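You operate a simulated robot arm through the tools that you are given. There is no shell and no other tool.

The job below is to be done with a simulated robot arm. You get a single attempt, and the scene is never put back.

JOB
Pack the board named on the white plate into the brown carton.
Fine: pink pad in first, board on it, fold both flaps shut.

The check looks at the end state, three seconds after you hand in, the way a careful person would. Anything else that was tipped, shoved, dropped, spilled or broken makes it a failure. Flat cloth is picked up by pressing the open fingertips on it (5 to 10 N) and closing them slowly along it; thin cloth reads only 2 to 8 mm in the jaws.

ROBOT AND FRAMES
A 5-joint arm with a two-finger parallel gripper, fixed in place. Base frame: the origin is on the floor under the middle of its stand, x ahead of it, y to its left, z up; the work surface is at about z = 800. Lengths are in mm, angles in degrees, forces in N, time in s.
It reaches about 1134 mm from its shoulder. Its first joint turns from -149.0 to 149.0 degrees. Payload 1.57 kg.
The tool frame sits at the grasp point between the pads (the TCP): z along the fingers, y along the line on which they close. The tips reach 30 mm beyond it. Largest opening 110 mm; finger width 24, thickness 12; the body of the gripper, 48 by 112 mm, starts 78 mm behind the TCP.
Orientation is that of the tool frame in the base frame, as [roll, pitch, yaw] about the fixed x, y, z axes, in that order (R = Rz(yaw) Ry(pitch) Rx(roll)). With the fingers straight down and closing along the base's y, the tool's x points along the base's -x, its y along +y and its z along -z.

CONTROLS
- The arm moves only by the tool move_arm. Its argument "increments" is text: rows parted by semicolons, each of 6 numbers parted by spaces: the shift along the tool's x, y, z in mm, then the turn, a rotation vector about the tool's x, y, z in degrees. In form: x y z wx wy wz; .... A call has 1 to 20 rows; each row shifts and turns the commanded pose from where the row before left it, along the tool's axes as they then stand. "gripper" is the closure in counts, from 0 (fully open) to 255 (shut), set as the call begins (left out, the last holds). A row lasts 0.2 s, in which the tool goes at most 50 mm and 8.6 degrees; a call with a longer step from one row to the next is refused whole, and so is a gripper value outside its range. A pose out of reach is approached as far as the arm can. The call stops where the force on the tool passes 40 N (or 10 N more than at its start, if that is more) or the arm is blocked; 0.2 s more then pass. Each finger travels about 72 mm/s and halts on what it meets, pressing with about 42 N; the grip force reading is that of the motor and also rises with nothing between the fingers. The clock runs only during rows and for 0.2 s after the last one: add rows that do not move to give the fingers time. The reply holds the time, the measured pose of the TCP, the force on the tool along the base axes, the opening and the grip force, in the units named above and with some noise, with the torque about the TCP (base axes, N m) and any sound that the robot's microphone picked up, and new pictures: "pictures" is both (left out), scene, wrist or none.
- Cameras (640 x 400 px; columns grow to the right, rows downward): "scene" is fixed at [219.2, 651.2, 1589]; the picture's right is [-0.90, -0.43, 0.00], its down [-0.19, 0.40, -0.90] and it looks along [0.39, -0.81, -0.44] (base axes); focal length 355 px, centre (320, 200). "wrist" rides on the gripper at [70, 16, -141] in the tool frame; the picture's right is [-0.23, 0.97, 0.00], its down [-0.86, -0.20, -0.48] and it looks along [-0.47, -0.11, 0.88] (tool axes); focal length 222 px, centre (320, 200). There is no depth. A picture from a camera that has moved, and an enlarged one, comes with that camera's place and axes in the base frame and with its lens.
- lift_body(by): slides the trunk up (or, below 0, down) by that many mm; the arm rides with it, the base frame stays. It gives what a move gives, with no picture.
- inspect(camera, box): a new picture of the part [left, top, right, bottom] of that camera's present view, enlarged. The clock stands still meanwhile.
- sign_off(): hands the job in; it is judged then, once.

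Nothing tells you positions but the pictures and the camera data. Unless the task says otherwise, let go and move clear before handing in.

The tools are called after ">>>" as name(argument=value, ...) on one line, values as JSON. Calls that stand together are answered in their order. move_arm: Moves the arm, as the interface text tells. Its arguments: {"type":"object","properties":{"increments":{"type":"string"},"gripper":{"type":"number"},"pictures":{"type":"string","enum":["both","scene","wrist","none"]}},"required":["increments"]} The other tools are called the same way: lift_body (by) moves the trunk up or down; inspect (camera, box) takes an enlarged picture of a part of a camera's view; sign_off () hands the job in.

At the start:

```text
time_s: 0.0
ee_pos: [478.4, -453.2, 1196.2]
orientation: [-180.0, 0.0, 180.0]
ft_force: [0.2, 0.8, 0.1]
moment: [0.01, -0.01, 0.02]
gripper_width: 110.0
gripper_force: 0.0
trunk travel left (down, up): [-929.0, 41.0]
```

scene: 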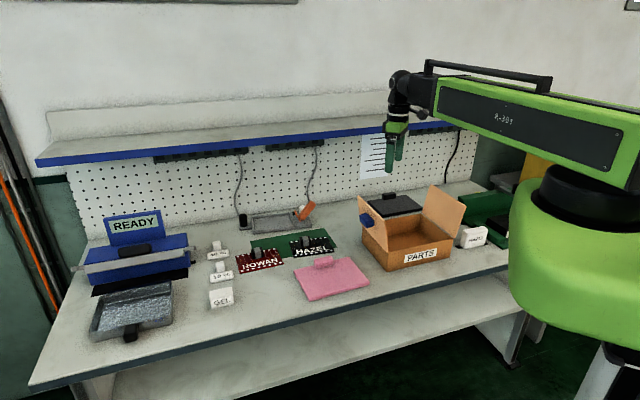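
wrist: 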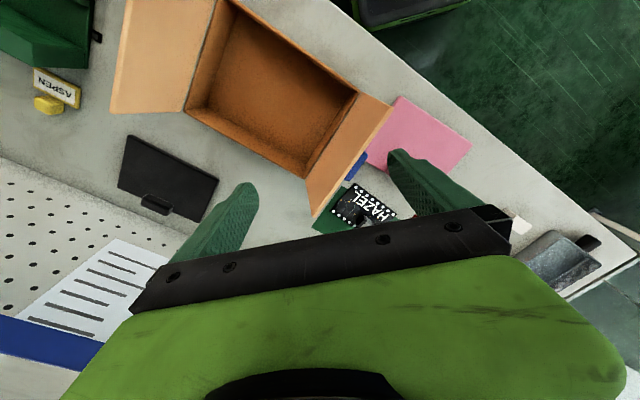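

I see a workbench with a brown carton labelled PARTS, a pink pad, two boards (ROWAN and HAZEL) and several small blocks and plates. First I'll enlarge parts of the views to read the white plate and place things.

>>> inspect(camera="scene", box=[340, 180, 520, 290])

>>> inspect(camera="scene", box=[190, 200, 380, 320])

>>> inspect(camera="wrist", box=[0, 0, 320, 220])

>>> inspect(camera="wrist", box=[280, 60, 640, 300])

```text
3.56 times, centred on (430, 235) of scene
camera zoom: at [219.2, 651.2, 1589.0], right [-0.9, -0.43, 0.0], down [-0.19, 0.4, -0.9], along [0.39, -0.81, -0.44], focal length 1262 px, centre (-71, 76)
```

zoom: 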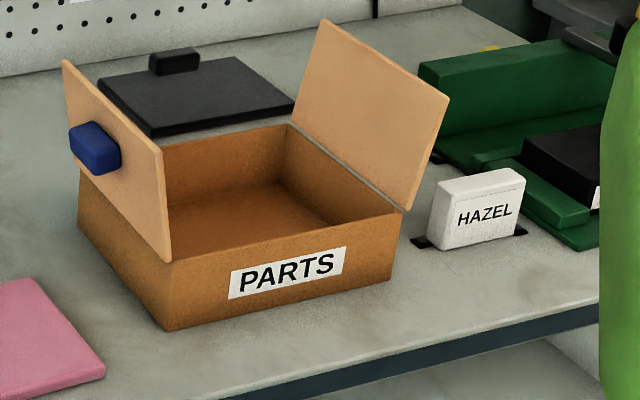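

```text
3.33 times, centred on (285, 260) of scene
camera zoom: at [219.2, 651.2, 1589.0], right [-0.9, -0.43, 0.0], down [-0.19, 0.4, -0.9], along [0.39, -0.81, -0.44], focal length 1183 px, centre (437, 0)
```

zoom: 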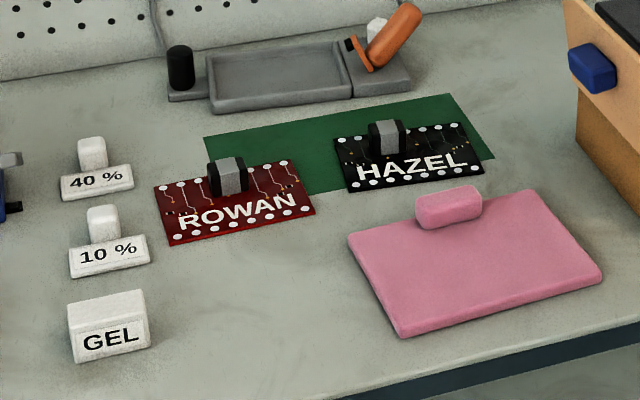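

```text
1.82 times, centred on (160, 110) of wrist
camera zoom: at [409.2, -437.0, 1337.5], right [0.23, 0.97, 0.0], down [0.86, -0.2, 0.48], along [0.47, -0.11, -0.88], focal length 404 px, centre (611, 364)
```

zoom: 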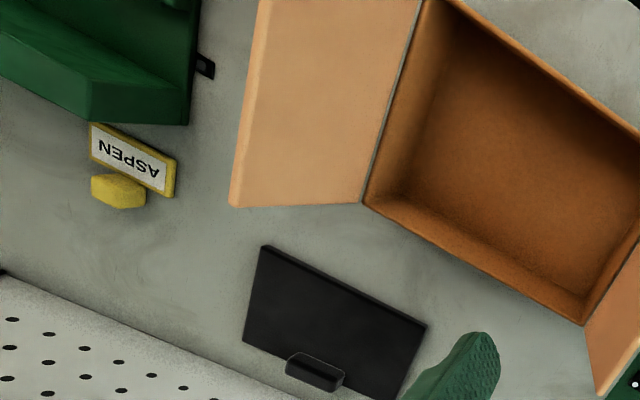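

```text
1.67 times, centred on (460, 180) of wrist
camera zoom: at [409.2, -437.0, 1337.5], right [0.23, 0.97, 0.0], down [0.86, -0.2, 0.48], along [0.47, -0.11, -0.88], focal length 370 px, centre (87, 233)
```

zoom: 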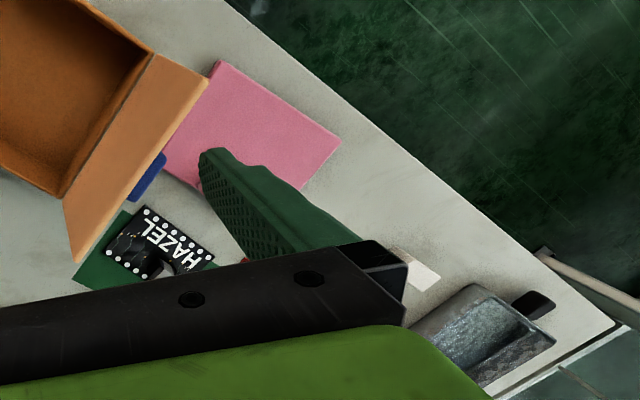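

The white plate reads HAZEL, so the black HAZEL board is the one to pack. The carton (about 269 x 202 x 86 mm) is centred near (428, -543), turned about 45 degrees. The pad is near (616, -257), with its grip near (663, -299). Next I'll turn the gripper to match the pad and move over it for a closer look.

>>> move_arm(increments="0 0 0 0 0 -8.33; 0 0 0 0 0 -8.33; 0 0 0 0 0 -8.33; 0 0 0 0 0 -8.33; 0 0 0 0 0 -8.33; 0 0 0 0 0 -8.33; -39 -6.8 24.3 0 0 0; -39 -6.8 24.3 0 0 0; -39 -6.8 24.3 0 0 0; -39 -6.8 24.3 0 0 0; -39 -6.8 24.3 0 0 0; -39 -6.8 24.3 0 0 0; 0 0 0 0 0 0", gripper=0, pictures="both")

```text
time_s: 2.8
ee_pos: [664.3, -302.5, 1196.2]
orientation: [-179.9, 0.0, -130.0]
ft_force: [0.0, -0.2, 0.4]
moment: [-0.04, -0.03, 0.01]
gripper_width: 109.8
gripper_force: 0.0
out of reach, approached as far as the arm can: row 7, 8, 9, 10, 11, 12
trunk travel left (down, up): [-929.0, 41.0]
camera wrist: at [607.6, -344.5, 1337.6], right [-0.6, 0.8, 0.0], down [0.7, 0.53, 0.48], along [0.38, 0.29, -0.88], focal length 222 px, centre (320, 200)
```

scene: 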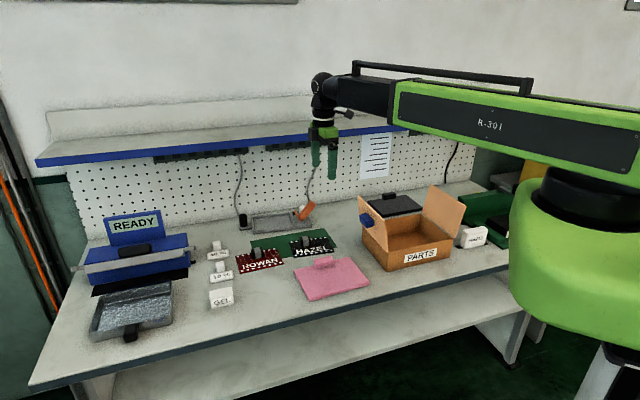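
wrist: 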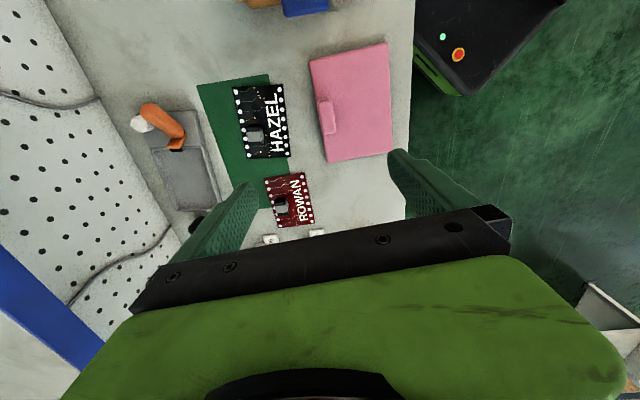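

Lowering with move_arm did nothing, so height must come from the trunk. The arm seems to turn, telescope in and out, and use wrist joints. Next I'll enlarge the present views to fix the pad, board and arm geometry.

>>> inspect(camera="wrist", box=[190, 30, 430, 190])

>>> inspect(camera="scene", box=[280, 50, 440, 200])

>>> inspect(camera="scene", box=[70, 200, 250, 350])

```text
2.50 times, centred on (310, 110) of wrist
camera zoom: at [607.6, -344.5, 1337.6], right [-0.6, 0.8, 0.0], down [0.7, 0.53, 0.48], along [0.38, 0.29, -0.88], focal length 555 px, centre (345, 425)
```

zoom: 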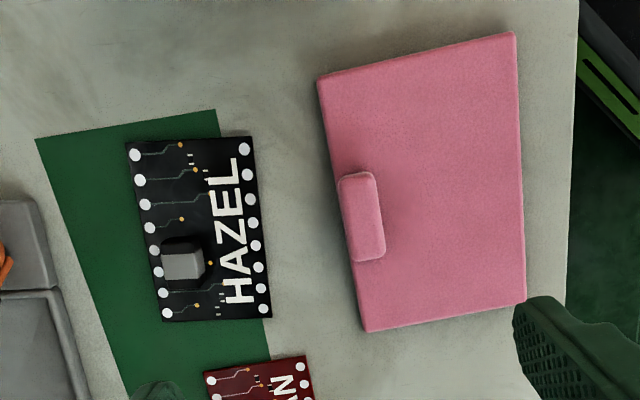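

```text
2.67 times, centred on (360, 125) of scene
camera zoom: at [219.2, 651.2, 1589.0], right [-0.9, -0.43, 0.0], down [-0.19, 0.4, -0.9], along [0.39, -0.81, -0.44], focal length 946 px, centre (213, 400)
```

zoom: 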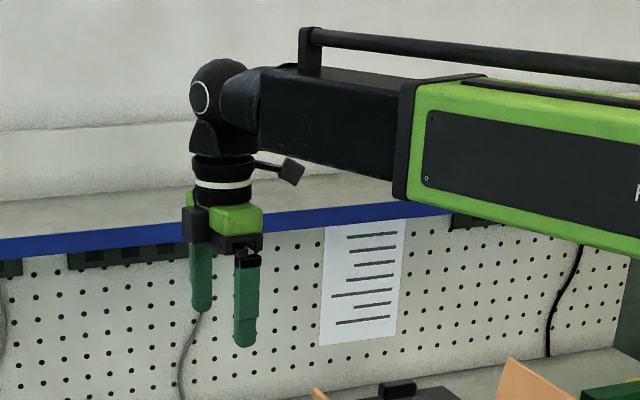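

```text
2.67 times, centred on (160, 275) of scene
camera zoom: at [219.2, 651.2, 1589.0], right [-0.9, -0.43, 0.0], down [-0.19, 0.4, -0.9], along [0.39, -0.81, -0.44], focal length 946 px, centre (747, 0)
```

zoom: 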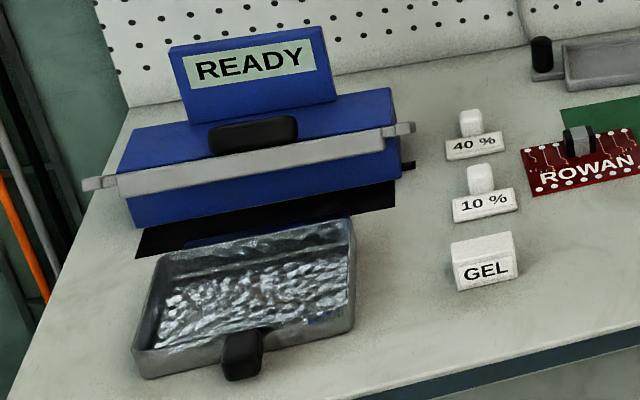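

The pad measures about 216 x 155 mm, centred near (611, -248) at azimuth 48. Its grip block sits on the back edge near (657, -289). The HAZEL board is about 160 x 107 mm, centred near (760, -393). I'll lower the trunk by 200 mm to check heights from closer up.

>>> lift_body(by=-200)

>>> inspect(camera="wrist", box=[0, 0, 640, 400])

>>> inspect(camera="scene", box=[200, 150, 420, 310])

```text
time_s: 5.0
ee_pos: [664.4, -302.5, 995.6]
orientation: [-180.0, 0.0, -130.0]
ft_force: [-0.1, -0.6, -0.3]
moment: [-0.02, 0.01, -0.02]
gripper_width: 110.0
gripper_force: 0.1
trunk travel left (down, up): [-729.0, 241.0]
```

```text
1.00 times, centred on (320, 200) of wrist (not enlarged: the box is as wide or as high as the picture)
camera zoom: at [607.8, -344.6, 1137.5], right [-0.6, 0.8, 0.0], down [0.7, 0.53, 0.48], along [0.38, 0.29, -0.88], focal length 222 px, centre (320, 200)
```

zoom: 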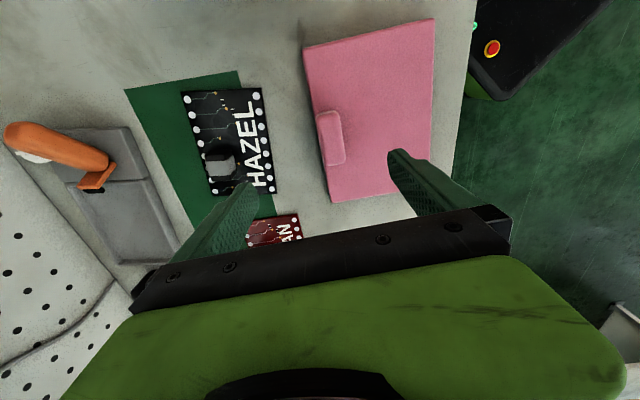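

```text
2.50 times, centred on (310, 230) of scene
camera zoom: at [219.2, 651.2, 1589.0], right [-0.9, -0.43, 0.0], down [-0.19, 0.4, -0.9], along [0.39, -0.81, -0.44], focal length 887 px, centre (345, 125)
```

zoom: 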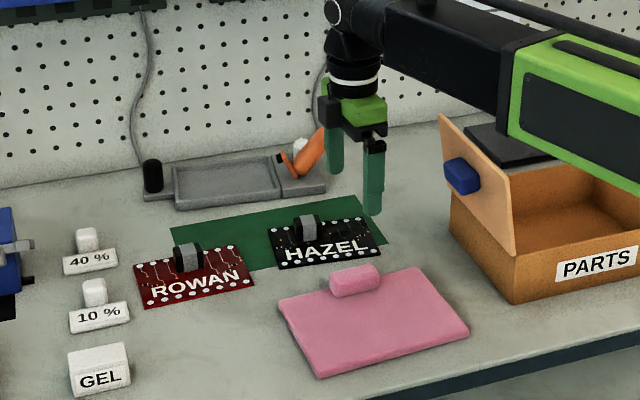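

The view is clearer from here. I'll enlarge the pad grip and the board's block for exact sizes.

>>> inspect(camera="wrist", box=[290, 80, 450, 210])

>>> inspect(camera="wrist", box=[160, 70, 300, 210])

>>> inspect(camera="scene", box=[255, 220, 395, 305])

```text
3.08 times, centred on (370, 145) of wrist
camera zoom: at [607.8, -344.6, 1137.5], right [-0.6, 0.8, 0.0], down [0.7, 0.53, 0.48], along [0.38, 0.29, -0.88], focal length 684 px, centre (166, 369)
```

zoom: 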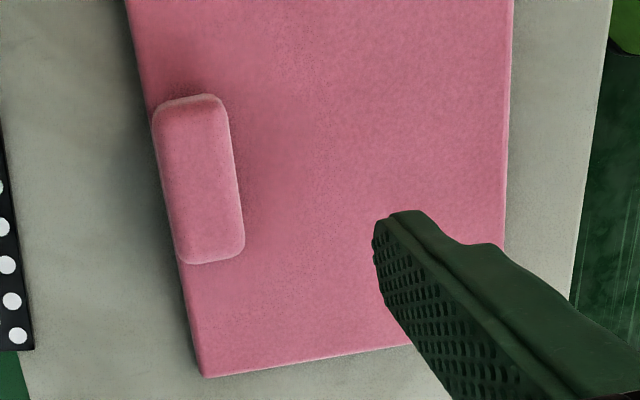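

```text
2.86 times, centred on (230, 140) of wrist
camera zoom: at [607.8, -344.6, 1137.5], right [-0.6, 0.8, 0.0], down [0.7, 0.53, 0.48], along [0.38, 0.29, -0.88], focal length 635 px, centre (577, 371)
```

zoom: 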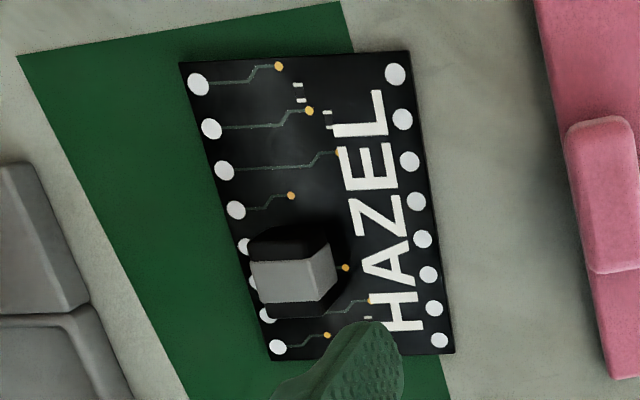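

```text
4.57 times, centred on (325, 262) of scene
camera zoom: at [219.2, 651.2, 1589.0], right [-0.9, -0.43, 0.0], down [-0.19, 0.4, -0.9], along [0.39, -0.81, -0.44], focal length 1622 px, centre (297, -86)
```

zoom: 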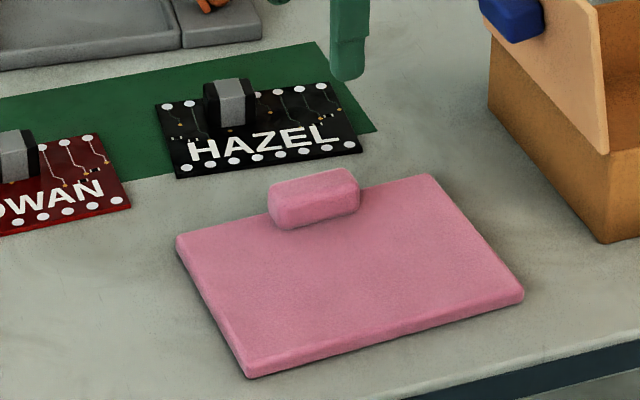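

The grip block on the pad is about 68 x 28 mm, with its top near z = 838, centred near (656, -290). I'll align over it with the jaws at about 70 mm, then come down in steps.

>>> move_arm(increments="-4.2 14.3 0 0 0 1.5; 0 0 0 0 0 0; 0 0 0 0 0 0", gripper=93, pictures="none")

>>> lift_body(by=-110)

>>> inspect(camera="wrist", box=[160, 50, 480, 250])

>>> inspect(camera="scene", box=[220, 180, 420, 310])

```text
time_s: 5.8
ee_pos: [657.7, -289.3, 995.7]
orientation: [180.0, -0.1, -131.5]
ft_force: [0.1, 0.3, -0.8]
moment: [0.03, 0.02, 0.04]
gripper_width: 70.0
gripper_force: 0.1
trunk travel left (down, up): [-729.0, 241.0]
```

```text
time_s: 7.2
ee_pos: [657.4, -290.1, 886.4]
orientation: [180.0, 0.1, -131.5]
ft_force: [-0.2, -0.1, -0.2]
moment: [0.01, 0.02, 0.02]
gripper_width: 70.1
gripper_force: 0.2
trunk travel left (down, up): [-619.0, 351.0]
```

```text
2.00 times, centred on (320, 150) of wrist
camera zoom: at [599.5, -330.1, 1027.5], right [-0.58, 0.82, 0.0], down [0.72, 0.51, 0.48], along [0.39, 0.28, -0.88], focal length 444 px, centre (320, 300)
```

zoom: 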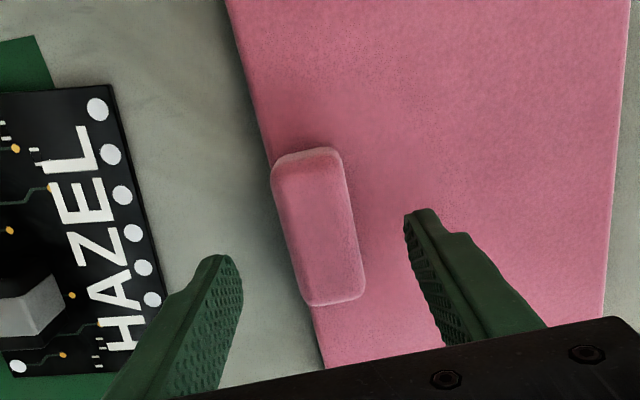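

```text
3.08 times, centred on (320, 245) of scene
camera zoom: at [219.2, 651.2, 1589.0], right [-0.9, -0.43, 0.0], down [-0.19, 0.4, -0.9], along [0.39, -0.81, -0.44], focal length 1092 px, centre (320, 62)
```

zoom: 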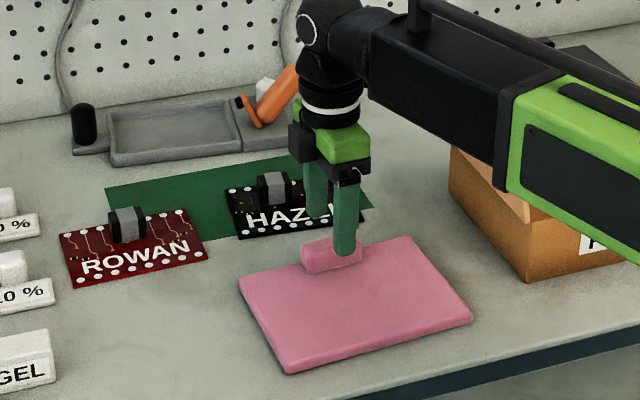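

The jaws straddle the grip block well. I'll make a small correction and go down in small steps while watching the force.

>>> move_arm(increments="4 1.7 0 0 0 0; 0 0 0 0 0 0", pictures="none")

>>> lift_body(by=-28)

>>> inspect(camera="wrist", box=[200, 80, 440, 230])

>>> inspect(camera="scene", box=[280, 220, 380, 290])

```text
time_s: 7.8
ee_pos: [655.1, -291.9, 885.9]
orientation: [-179.9, 0.0, -131.4]
ft_force: [1.2, -0.3, 0.2]
moment: [0.02, 0.0, 0.03]
gripper_width: 70.0
gripper_force: 0.1
trunk travel left (down, up): [-619.0, 351.0]
```

```text
time_s: 8.5
ee_pos: [653.7, -292.6, 856.9]
orientation: [-179.9, 0.0, -131.6]
ft_force: [0.6, 0.6, 0.0]
moment: [-0.02, 0.0, -0.01]
gripper_width: 70.0
gripper_force: 0.1
trunk travel left (down, up): [-591.0, 379.0]
```

```text
2.67 times, centred on (320, 155) of wrist
camera zoom: at [596.2, -333.1, 999.5], right [-0.58, 0.82, 0.0], down [0.72, 0.51, 0.48], along [0.39, 0.28, -0.88], focal length 592 px, centre (320, 320)
```

zoom: 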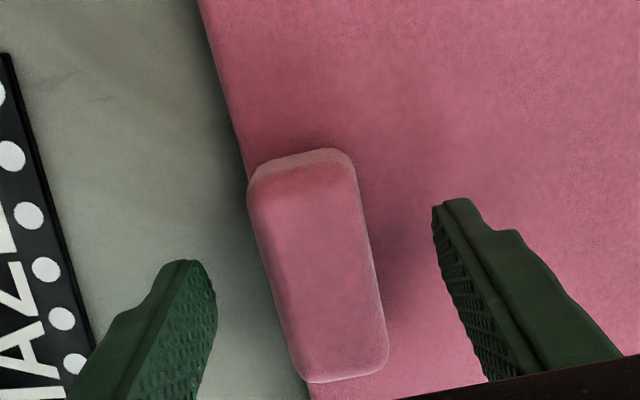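

```text
5.71 times, centred on (330, 255) of scene
camera zoom: at [219.2, 651.2, 1589.0], right [-0.9, -0.43, 0.0], down [-0.19, 0.4, -0.9], along [0.39, -0.81, -0.44], focal length 2028 px, centre (263, -114)
```

zoom: 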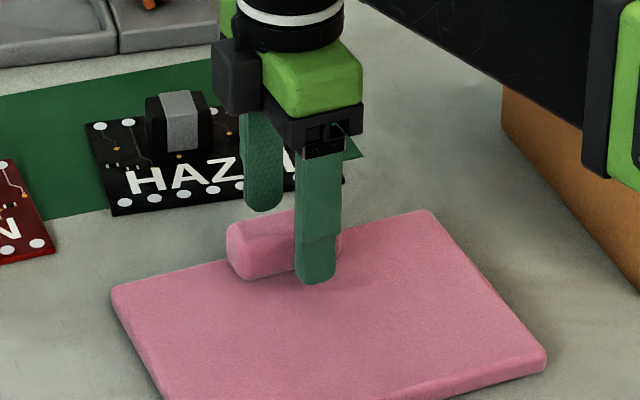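

The jaws are centred. I'll lower the last few millimetres and close slowly.

>>> lift_body(by=-7)

>>> move_arm(increments="0 0 0 0 0 0; 0 0 0 0 0 0; 0 0 0 0 0 0; 0 0 0 0 0 0; 0 0 0 0 0 0; 0 0 0 0 0 0", gripper=255, pictures="both")

```text
time_s: 9.1
ee_pos: [653.8, -291.5, 851.5]
orientation: [-179.9, 0.0, -131.4]
ft_force: [0.1, 0.3, -0.1]
moment: [-0.02, -0.01, 0.01]
gripper_width: 70.0
gripper_force: 0.0
trunk travel left (down, up): [-584.0, 386.0]
```

```text
time_s: 10.5
ee_pos: [653.8, -291.9, 851.5]
orientation: [-180.0, 0.0, -131.5]
ft_force: [-0.3, -0.2, 0.7]
moment: [0.0, -0.01, -0.02]
gripper_width: 30.8
gripper_force: 39.8
trunk travel left (down, up): [-584.0, 386.0]
camera wrist: at [596.2, -333.1, 992.5], right [-0.58, 0.82, 0.0], down [0.72, 0.51, 0.48], along [0.39, 0.28, -0.88], focal length 222 px, centre (320, 200)
```

scene: 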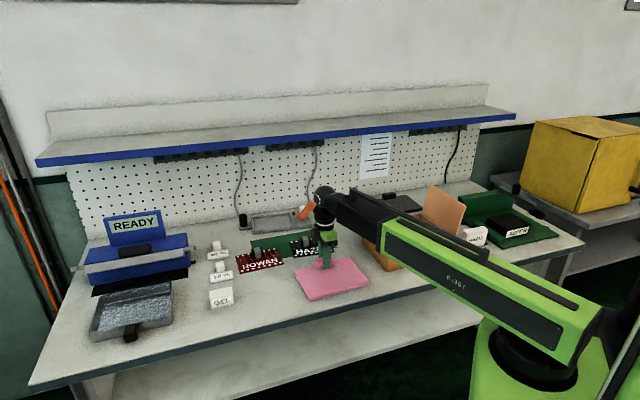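
wrist: 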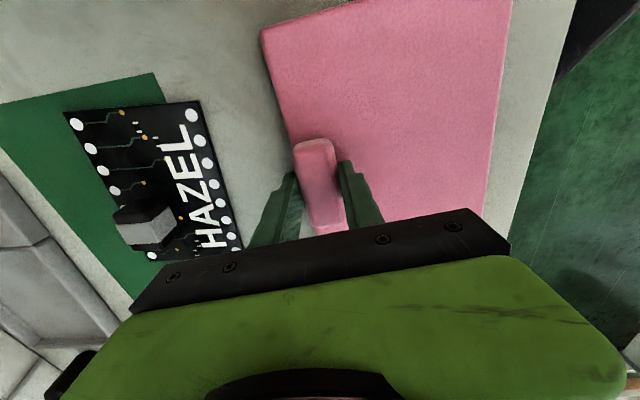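

The pad's block is gripped at 30.8 mm. I'll lift a little first to see that the pad comes up with it.

>>> lift_body(by=40)

>>> inspect(camera="scene", box=[240, 180, 420, 310])

>>> inspect(camera="wrist", box=[0, 0, 640, 400])

```text
time_s: 11.3
ee_pos: [653.2, -292.2, 891.2]
orientation: [179.9, 0.0, -131.5]
ft_force: [-1.5, 0.8, -0.1]
moment: [-0.03, -0.01, -0.02]
gripper_width: 30.5
gripper_force: 40.3
trunk travel left (down, up): [-624.0, 346.0]
```

```text
3.08 times, centred on (330, 245) of scene
camera zoom: at [219.2, 651.2, 1589.0], right [-0.9, -0.43, 0.0], down [-0.19, 0.4, -0.9], along [0.39, -0.81, -0.44], focal length 1092 px, centre (289, 62)
```

zoom: 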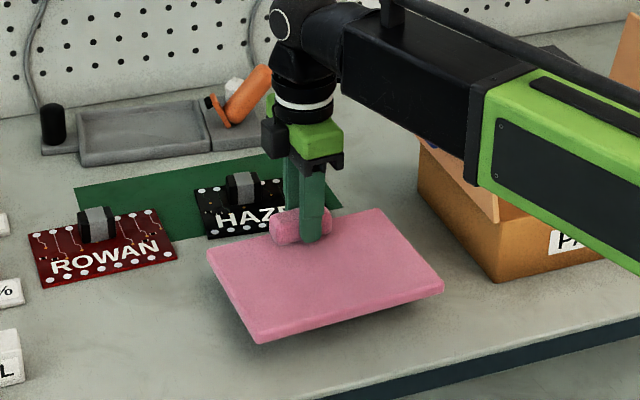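

```text
1.00 times, centred on (320, 200) of wrist (not enlarged: the box is as wide or as high as the picture)
camera zoom: at [596.3, -333.1, 1032.5], right [-0.58, 0.82, 0.0], down [0.72, 0.51, 0.48], along [0.39, 0.28, -0.88], focal length 222 px, centre (320, 200)
```

zoom: 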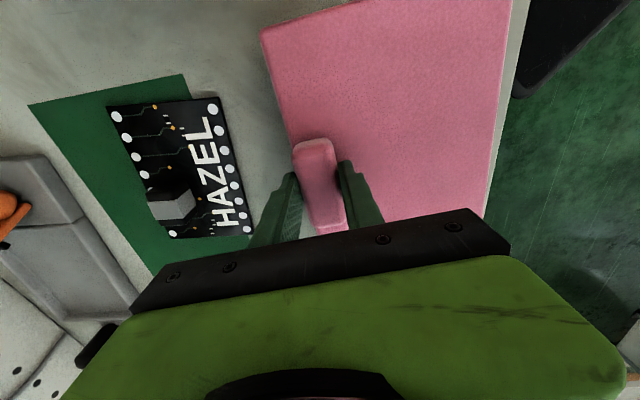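

The pad hangs level and is very light. I'll raise it clear of the flaps, whose tops are near z = 1013, then carry it over the carton (centre about (426, -540), axes at 45 degrees).

>>> lift_body(by=220)

>>> move_arm(increments="0 0 0 0 0 1.75; 0 0 0 0 0 1.75; 28.5 -5.5 0 0 0 0; 28.5 -5.5 0 0 0 0; 28.5 -5.5 0 0 0 0; 28.5 -5.5 0 0 0 0; 28.5 -5.5 0 0 0 0; 28.5 -5.5 0 0 0 0; 28.5 -5.5 0 0 0 0; 28.5 -5.5 0 0 0 0; 28.5 -5.5 0 0 0 0; 28.5 -5.5 0 0 0 0; 28.5 -5.5 0 0 0 0; 28.5 -5.5 0 0 0 0; 0 0 0 0 0 0", pictures="both")

```text
time_s: 13.6
ee_pos: [653.9, -292.4, 1110.8]
orientation: [180.0, 0.0, -131.5]
ft_force: [0.8, 0.6, 0.3]
moment: [0.02, -0.02, 0.0]
gripper_width: 30.6
gripper_force: 39.1
trunk travel left (down, up): [-844.0, 126.0]
```

```text
time_s: 16.8
ee_pos: [459.3, -583.9, 1111.7]
orientation: [180.0, 0.1, -135.0]
ft_force: [-0.3, 1.0, -0.7]
moment: [0.0, 0.0, 0.02]
gripper_width: 30.3
gripper_force: 39.4
out of reach, approached as far as the arm can: row 8
trunk travel left (down, up): [-844.0, 126.0]
camera wrist: at [398.4, -620.8, 1252.5], right [-0.53, 0.85, 0.0], down [0.75, 0.46, 0.48], along [0.41, 0.25, -0.88], focal length 222 px, centre (320, 200)
```

scene: 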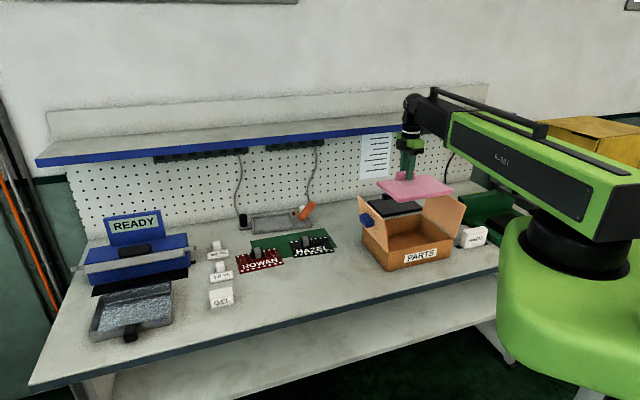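
wrist: 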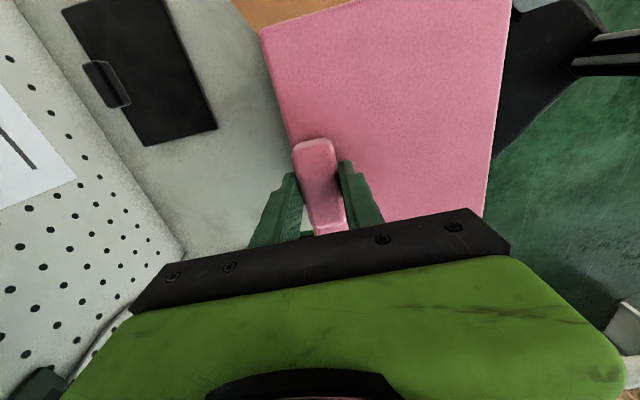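

The pad is now over the carton. I'll check its alignment in the scene view before lowering.

>>> inspect(camera="scene", box=[340, 150, 500, 280])

>>> inspect(camera="wrist", box=[200, 0, 560, 240])

```text
3.08 times, centred on (420, 215) of scene
camera zoom: at [219.2, 651.2, 1589.0], right [-0.9, -0.43, 0.0], down [-0.19, 0.4, -0.9], along [0.39, -0.81, -0.44], focal length 1092 px, centre (12, 154)
```

zoom: 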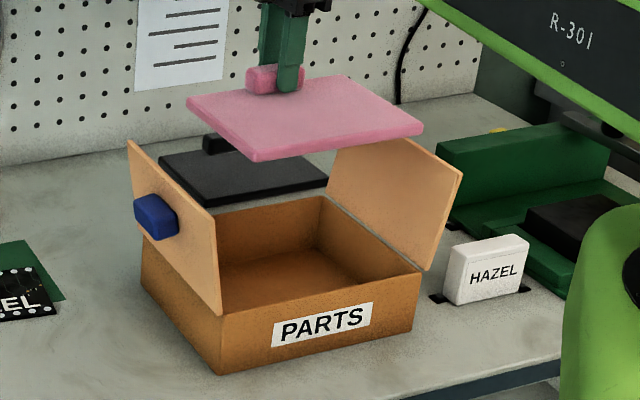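

```text
1.67 times, centred on (380, 120) of wrist
camera zoom: at [398.4, -620.8, 1252.5], right [-0.53, 0.85, 0.0], down [0.75, 0.46, 0.48], along [0.41, 0.25, -0.88], focal length 370 px, centre (220, 333)
```

zoom: 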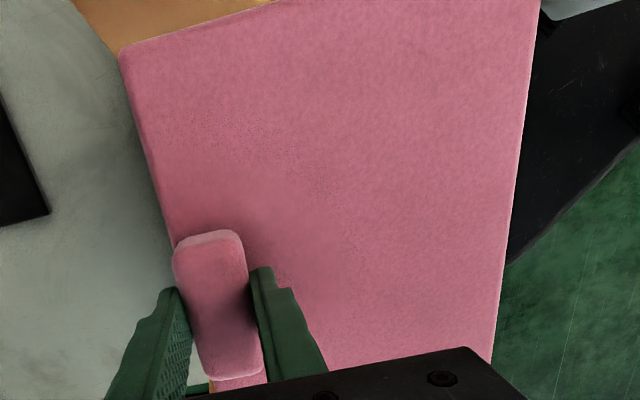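

The pad is centred in the carton mouth to within about 7 mm along its length. I'll nudge it 5 mm and start lowering between the flaps.

>>> move_arm(increments="-5 0 0 0 0 0; 0 0 0 0 0 0", pictures="none")

>>> lift_body(by=-150)

>>> inspect(camera="scene", box=[340, 150, 500, 280])

>>> inspect(camera="wrist", box=[0, 0, 640, 400])

```text
time_s: 17.4
ee_pos: [462.6, -578.9, 1110.8]
orientation: [-179.9, 0.1, -135.0]
ft_force: [0.3, -1.0, 0.4]
moment: [-0.03, 0.0, -0.02]
gripper_width: 30.4
gripper_force: 39.8
trunk travel left (down, up): [-844.0, 126.0]
```

```text
time_s: 19.2
ee_pos: [463.1, -580.3, 960.7]
orientation: [180.0, 0.1, -135.0]
ft_force: [-0.4, -0.1, 0.1]
moment: [0.02, -0.04, -0.03]
gripper_width: 30.7
gripper_force: 40.0
trunk travel left (down, up): [-694.0, 276.0]
```

```text
3.08 times, centred on (420, 215) of scene
camera zoom: at [219.2, 651.2, 1589.0], right [-0.9, -0.43, 0.0], down [-0.19, 0.4, -0.9], along [0.39, -0.81, -0.44], focal length 1092 px, centre (12, 154)
```

zoom: 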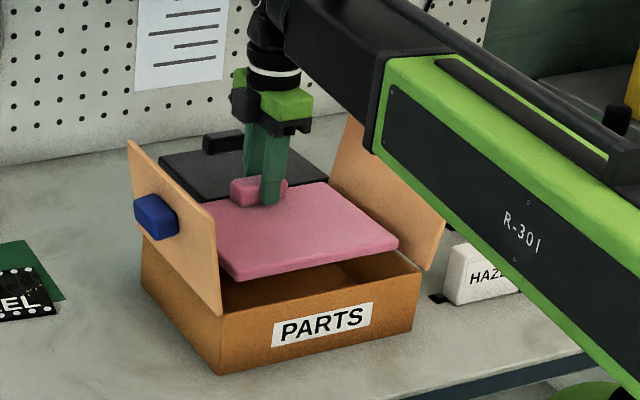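

```text
1.00 times, centred on (320, 200) of wrist (not enlarged: the box is as wide or as high as the picture)
camera zoom: at [402.0, -616.2, 1102.5], right [-0.53, 0.85, 0.0], down [0.75, 0.46, 0.48], along [0.41, 0.25, -0.88], focal length 222 px, centre (320, 200)
```

zoom: 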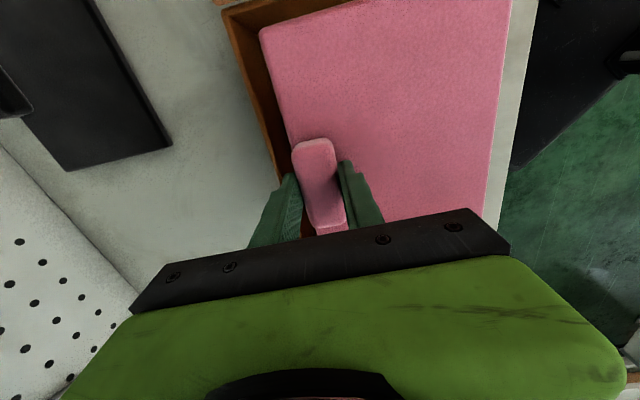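

The pad is about 4 mm from the front wall line and well clear everywhere else. I'll shift it 2 mm back and lower further.

>>> move_arm(increments="0 -2.5 0 0 0 0; 0 0 0 0 0 0", pictures="none")

>>> lift_body(by=-60)

>>> inspect(camera="scene", box=[340, 150, 500, 280])

>>> inspect(camera="wrist", box=[200, 0, 560, 240])

```text
time_s: 19.8
ee_pos: [464.6, -581.4, 960.8]
orientation: [180.0, 0.0, -135.0]
ft_force: [0.7, 0.8, 0.2]
moment: [-0.01, 0.04, 0.0]
gripper_width: 30.5
gripper_force: 40.1
trunk travel left (down, up): [-694.0, 276.0]
```

```text
time_s: 20.8
ee_pos: [464.2, -580.9, 899.6]
orientation: [179.9, 0.0, -135.0]
ft_force: [0.6, 0.8, -0.2]
moment: [0.0, -0.01, -0.02]
gripper_width: 30.6
gripper_force: 39.4
trunk travel left (down, up): [-634.0, 336.0]
```

```text
3.08 times, centred on (420, 215) of scene
camera zoom: at [219.2, 651.2, 1589.0], right [-0.9, -0.43, 0.0], down [-0.19, 0.4, -0.9], along [0.39, -0.81, -0.44], focal length 1092 px, centre (12, 154)
```

zoom: 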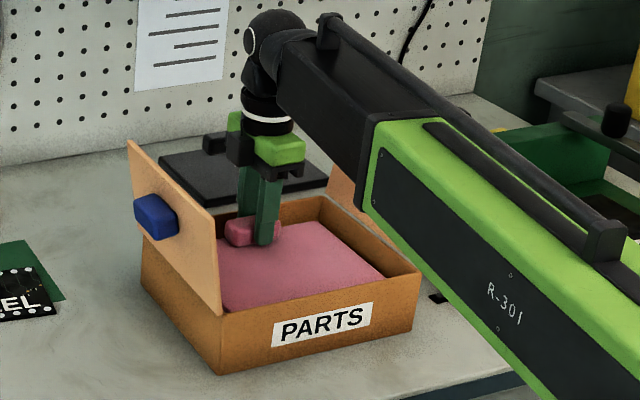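

```text
1.67 times, centred on (380, 120) of wrist
camera zoom: at [404.2, -618.2, 1042.5], right [-0.53, 0.85, 0.0], down [0.75, 0.46, 0.48], along [0.41, 0.25, -0.88], focal length 370 px, centre (220, 333)
```

zoom: 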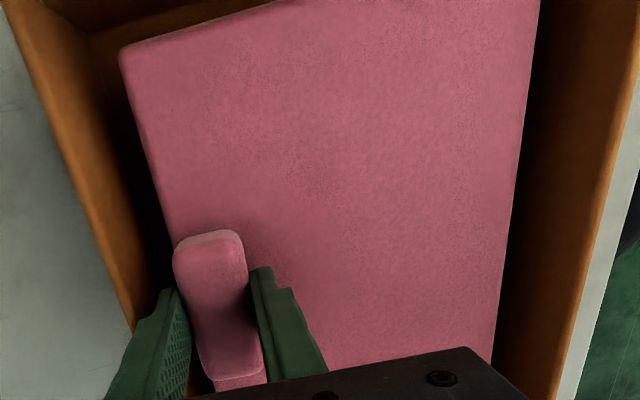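

The pad is inside the walls with clearance all round. I'll lower it to just above the floor.

>>> lift_body(by=-36)

>>> lift_body(by=-5)

>>> inspect(camera="wrist", box=[200, 0, 560, 240])

>>> inspect(camera="scene", box=[340, 150, 500, 280])

```text
time_s: 21.6
ee_pos: [463.8, -581.2, 865.0]
orientation: [180.0, 0.0, -135.0]
ft_force: [0.3, 0.3, -1.4]
moment: [-0.01, -0.01, -0.02]
gripper_width: 30.3
gripper_force: 39.7
trunk travel left (down, up): [-598.0, 372.0]
```

```text
time_s: 22.1
ee_pos: [464.0, -581.7, 859.1]
orientation: [-180.0, 0.0, -135.1]
ft_force: [0.0, -0.1, -0.5]
moment: [-0.04, -0.03, 0.01]
gripper_width: 30.4
gripper_force: 39.8
trunk travel left (down, up): [-593.0, 377.0]
```

```text
1.67 times, centred on (380, 120) of wrist
camera zoom: at [404.2, -618.2, 1001.4], right [-0.53, 0.85, 0.0], down [0.75, 0.46, 0.48], along [0.41, 0.25, -0.88], focal length 370 px, centre (220, 333)
```

zoom: 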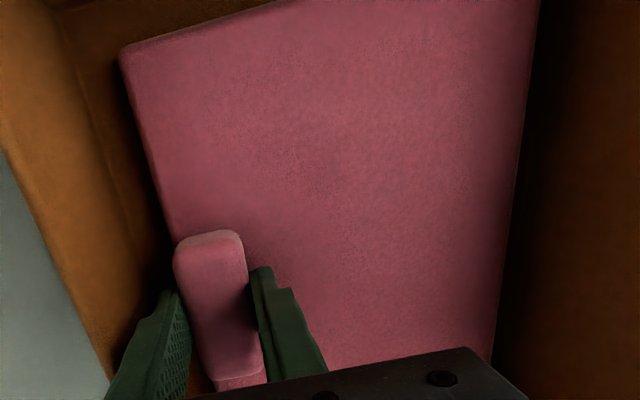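

```text
3.08 times, centred on (420, 215) of scene
camera zoom: at [219.2, 651.2, 1589.0], right [-0.9, -0.43, 0.0], down [-0.19, 0.4, -0.9], along [0.39, -0.81, -0.44], focal length 1092 px, centre (12, 154)
```

zoom: 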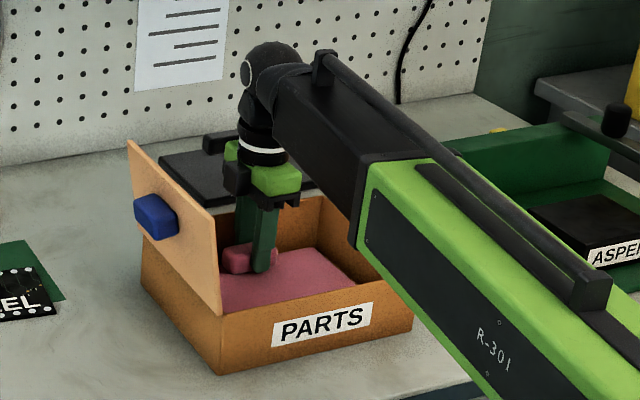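

Nearly on the floor. I'll ease down a few more millimetres watching for contact.

>>> lift_body(by=-3)

>>> lift_body(by=-2)

```text
time_s: 22.6
ee_pos: [464.8, -580.7, 857.9]
orientation: [-180.0, 0.0, -135.0]
ft_force: [0.1, -0.5, 0.5]
moment: [0.01, -0.02, -0.02]
gripper_width: 30.7
gripper_force: 40.3
trunk travel left (down, up): [-590.0, 380.0]
```

```text
time_s: 23.2
ee_pos: [464.8, -580.7, 856.2]
orientation: [-179.8, 0.0, -135.0]
ft_force: [5.3, -7.4, 29.1]
moment: [0.04, -0.02, -0.01]
gripper_width: 30.4
gripper_force: 40.2
trunk travel left (down, up): [-588.0, 382.0]
```

The pad touched the floor, with about 29 N upward force. I'll back up 1.5 mm and open the jaws a little to release.

>>> lift_body(by=1.5)

>>> move_arm(increments="0 0 0 0 0 0; 0 0 0 0 0 0", gripper=162, pictures="wrist")

```text
time_s: 23.7
ee_pos: [463.7, -580.3, 856.7]
orientation: [-180.0, 0.0, -135.0]
ft_force: [0.6, -1.2, 9.0]
moment: [-0.14, -0.02, -0.02]
gripper_width: 30.7
gripper_force: 39.8
trunk travel left (down, up): [-589.0, 381.0]
```

```text
time_s: 24.3
ee_pos: [464.7, -581.6, 856.5]
orientation: [179.9, 0.0, -135.0]
ft_force: [-1.1, 0.1, -0.3]
moment: [0.01, -0.01, 0.01]
gripper_width: 40.1
gripper_force: 0.0
trunk travel left (down, up): [-589.0, 381.0]
camera wrist: at [404.1, -618.1, 997.9], right [-0.53, 0.85, 0.0], down [0.75, 0.46, 0.48], along [0.41, 0.25, -0.88], focal length 222 px, centre (320, 200)
```

wrist: 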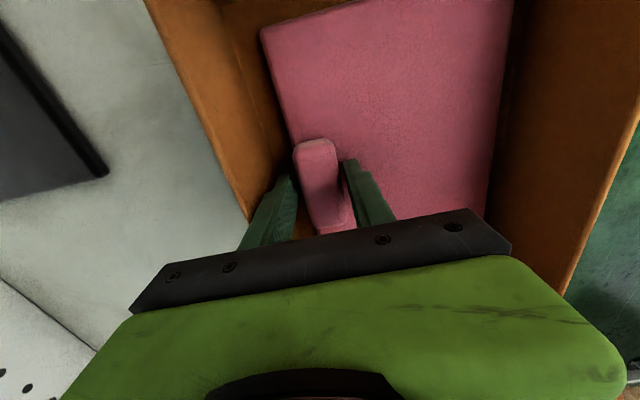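

The jaws are open to 40 mm around the block. I'll rise straight up and confirm the pad stays put.

>>> lift_body(by=60)

>>> lift_body(by=190)

>>> inspect(camera="wrist", box=[0, 0, 640, 400])

>>> inspect(camera="scene", box=[340, 150, 500, 280])

```text
time_s: 25.3
ee_pos: [463.8, -582.3, 916.2]
orientation: [180.0, 0.0, -134.9]
ft_force: [-0.3, -0.1, 0.2]
moment: [0.01, 0.01, 0.0]
gripper_width: 40.1
gripper_force: 0.0
trunk travel left (down, up): [-649.0, 321.0]
```

```text
time_s: 27.4
ee_pos: [464.3, -581.9, 1106.5]
orientation: [180.0, 0.0, -135.0]
ft_force: [0.3, -0.2, -0.1]
moment: [-0.02, 0.0, 0.03]
gripper_width: 40.4
gripper_force: 0.1
trunk travel left (down, up): [-839.0, 131.0]
```

```text
1.00 times, centred on (320, 200) of wrist (not enlarged: the box is as wide or as high as the picture)
camera zoom: at [404.2, -618.2, 1247.9], right [-0.53, 0.85, 0.0], down [0.75, 0.46, 0.48], along [0.41, 0.25, -0.88], focal length 222 px, centre (320, 200)
```

zoom: 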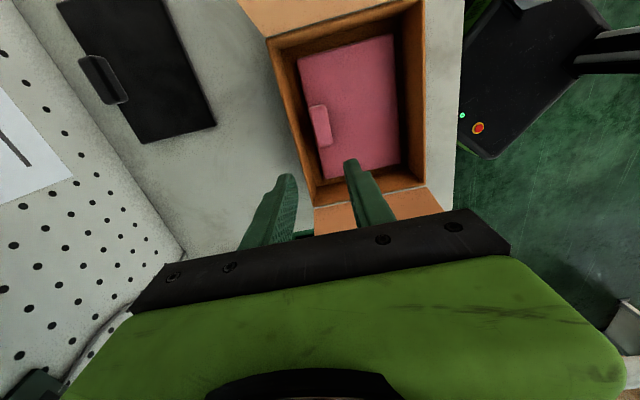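

```text
3.08 times, centred on (420, 215) of scene
camera zoom: at [219.2, 651.2, 1589.0], right [-0.9, -0.43, 0.0], down [-0.19, 0.4, -0.9], along [0.39, -0.81, -0.44], focal length 1092 px, centre (12, 154)
```

zoom: 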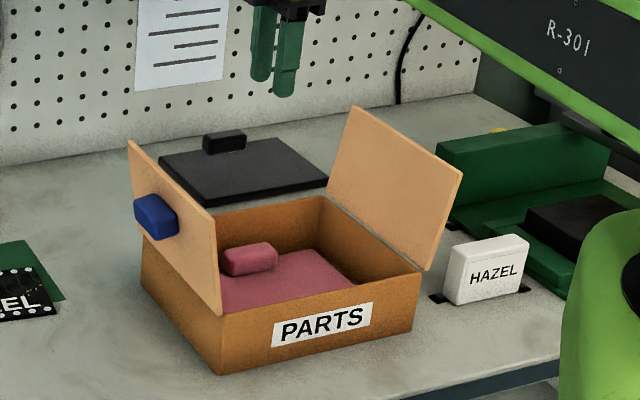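

The pad lies flat in the carton. I'll enlarge this top-down view to fix exact positions for placing the board.

>>> inspect(camera="wrist", box=[230, 0, 470, 220])

```text
1.82 times, centred on (350, 110) of wrist
camera zoom: at [404.2, -618.2, 1247.9], right [-0.53, 0.85, 0.0], down [0.75, 0.46, 0.48], along [0.41, 0.25, -0.88], focal length 404 px, centre (266, 364)
```

zoom: 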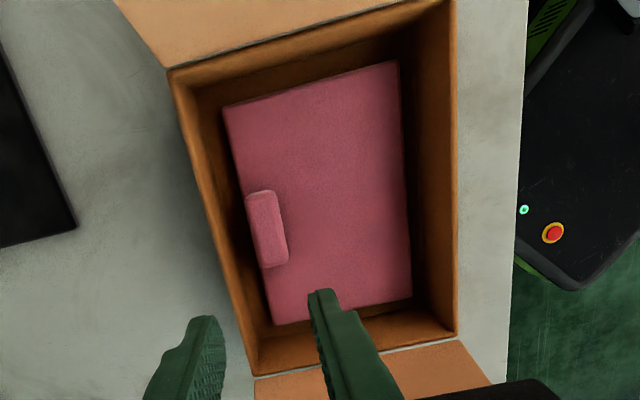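

The pad now lies centred near (424, -534), with about 123 mm of free width in front of its block. Next I'll move over the HAZEL board to see its block from above.

>>> move_arm(increments="-38.7 -9.3 0 0 0 0; -38.7 -9.3 0 0 0 0; -38.7 -9.3 0 0 0 0; -38.7 -9.3 0 0 0 0; -38.7 -9.3 0 0 0 0; -38.7 -9.3 0 0 0 0; -38.7 -9.3 0 0 0 0; -38.7 -9.3 0 0 0 0; -38.7 -9.3 0 0 0 0; 0 0 0 0 0 5.4; 0 0 0 0 0 0", gripper=93, pictures="both")

```text
time_s: 29.8
ee_pos: [771.3, -394.8, 1106.7]
orientation: [-180.0, 0.1, -140.5]
ft_force: [0.4, -0.1, 0.0]
moment: [-0.04, 0.02, 0.0]
gripper_width: 69.8
gripper_force: 0.0
out of reach, approached as far as the arm can: row 8
trunk travel left (down, up): [-839.0, 131.0]
camera wrist: at [707.2, -426.5, 1247.9], right [-0.44, 0.9, 0.0], down [0.79, 0.39, 0.48], along [0.43, 0.21, -0.88], focal length 222 px, centre (320, 200)
```

scene: 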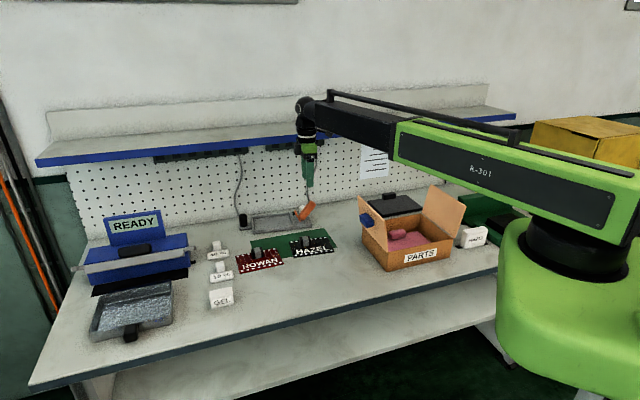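
wrist: 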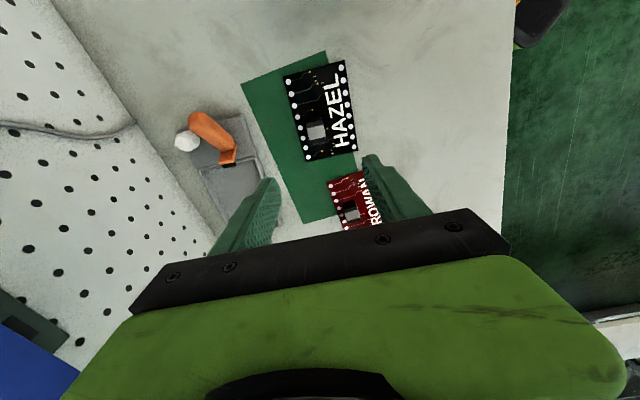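

The HAZEL board is directly in view. I'll enlarge it to get the block's exact place and shape.

>>> inspect(camera="wrist", box=[240, 40, 400, 190])

>>> inspect(camera="scene", box=[280, 215, 350, 270])

```text
2.67 times, centred on (320, 115) of wrist
camera zoom: at [707.2, -426.5, 1247.9], right [-0.44, 0.9, 0.0], down [0.79, 0.39, 0.48], along [0.43, 0.21, -0.88], focal length 592 px, centre (320, 427)
```

zoom: 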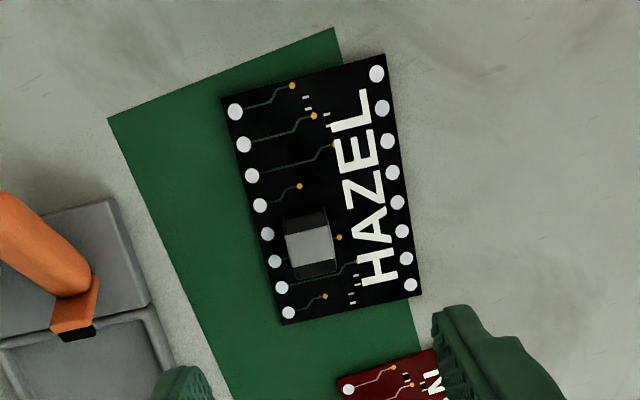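

```text
7.27 times, centred on (315, 242) of scene
camera zoom: at [219.2, 651.2, 1589.0], right [-0.9, -0.43, 0.0], down [-0.19, 0.4, -0.9], along [0.39, -0.81, -0.44], focal length 2581 px, centre (356, -109)
```

zoom: 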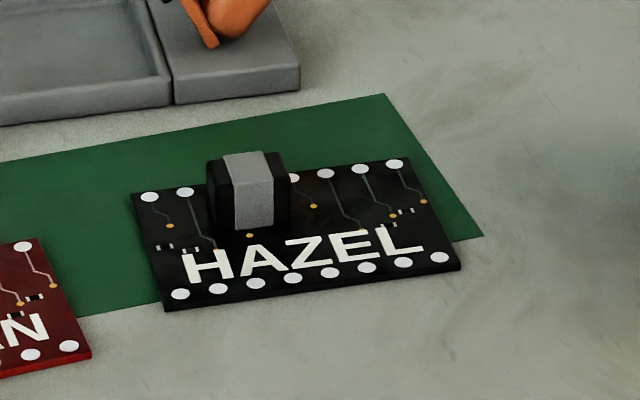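

The board's centre is near (761, -394) at azimuth 39.4. Its block is near (789, -392), about 40 x 30 mm. I'll move over the block and come down for a closer check.

>>> move_arm(increments="-15.4 -9.1 0 0 0 0; 0 0 0 0 0 0", gripper=93, pictures="none")

>>> lift_body(by=-170)

>>> inspect(camera="wrist", box=[160, 20, 480, 240])

>>> inspect(camera="scene", box=[260, 170, 370, 270])

```text
time_s: 30.4
ee_pos: [786.9, -391.4, 1105.8]
orientation: [-180.0, -0.1, -140.4]
ft_force: [0.6, -0.6, -0.2]
moment: [0.02, 0.0, 0.0]
gripper_width: 69.8
gripper_force: 0.0
trunk travel left (down, up): [-839.0, 131.0]
```

```text
time_s: 32.3
ee_pos: [787.1, -393.2, 936.4]
orientation: [180.0, 0.0, -140.4]
ft_force: [-0.6, -0.7, -0.3]
moment: [0.02, -0.01, 0.01]
gripper_width: 69.9
gripper_force: 0.2
trunk travel left (down, up): [-669.0, 301.0]
```

```text
1.82 times, centred on (320, 130) of wrist
camera zoom: at [723.7, -423.8, 1078.0], right [-0.45, 0.9, 0.0], down [0.79, 0.39, 0.48], along [0.43, 0.21, -0.88], focal length 404 px, centre (320, 327)
```

zoom: 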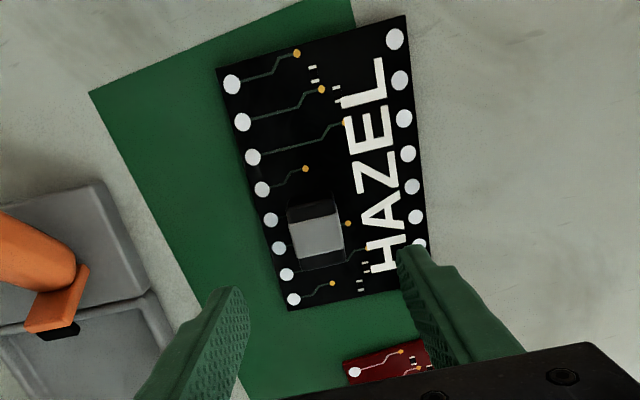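

```text
4.00 times, centred on (315, 220) of scene
camera zoom: at [219.2, 651.2, 1589.0], right [-0.9, -0.43, 0.0], down [-0.19, 0.4, -0.9], along [0.39, -0.81, -0.44], focal length 1420 px, centre (340, 120)
```

zoom: 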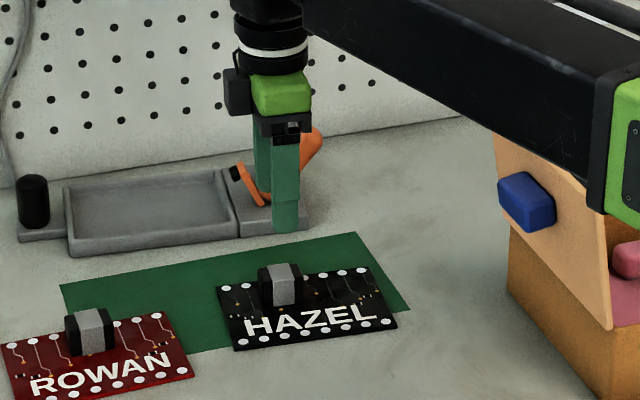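

The block is centred near (789.5, -393), with its top near z = 830. I'll make a fine correction and lower to just above the block.

>>> move_arm(increments="-1.9 -1.6 0 0 0 0; 0 0 0 0 0 0", pictures="none")

>>> lift_body(by=-66)

>>> inspect(camera="wrist", box=[200, 80, 440, 240])

>>> inspect(camera="scene", box=[270, 200, 360, 270])

```text
time_s: 32.9
ee_pos: [790.6, -391.5, 936.5]
orientation: [-180.0, 0.0, -140.4]
ft_force: [-0.1, 0.2, -0.3]
moment: [-0.03, -0.02, 0.01]
gripper_width: 69.8
gripper_force: 0.0
trunk travel left (down, up): [-669.0, 301.0]
```

```text
time_s: 33.9
ee_pos: [790.3, -392.4, 870.7]
orientation: [180.0, 0.0, -140.5]
ft_force: [0.3, -1.0, 0.0]
moment: [0.04, 0.04, 0.0]
gripper_width: 70.0
gripper_force: 0.1
trunk travel left (down, up): [-603.0, 367.0]
```

```text
2.50 times, centred on (320, 160) of wrist
camera zoom: at [726.6, -423.2, 1012.0], right [-0.45, 0.9, 0.0], down [0.79, 0.39, 0.48], along [0.43, 0.21, -0.88], focal length 555 px, centre (320, 300)
```

zoom: 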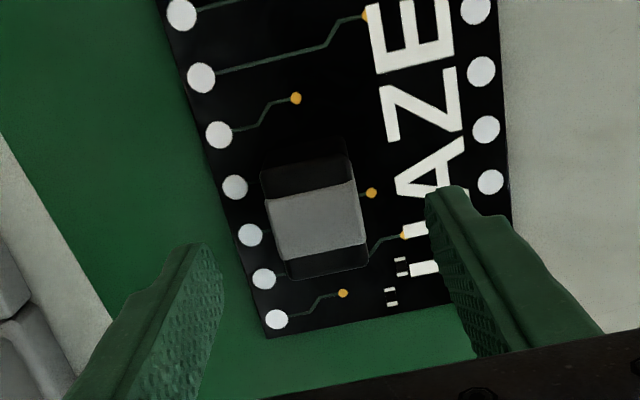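

```text
5.71 times, centred on (315, 235) of scene
camera zoom: at [219.2, 651.2, 1589.0], right [-0.9, -0.43, 0.0], down [-0.19, 0.4, -0.9], along [0.39, -0.81, -0.44], focal length 2028 px, centre (349, 0)
```

zoom: 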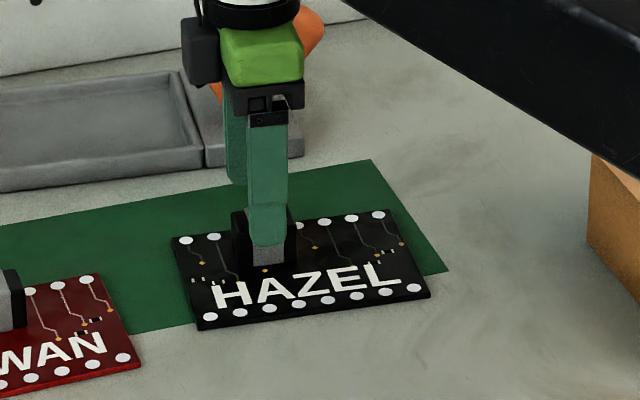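

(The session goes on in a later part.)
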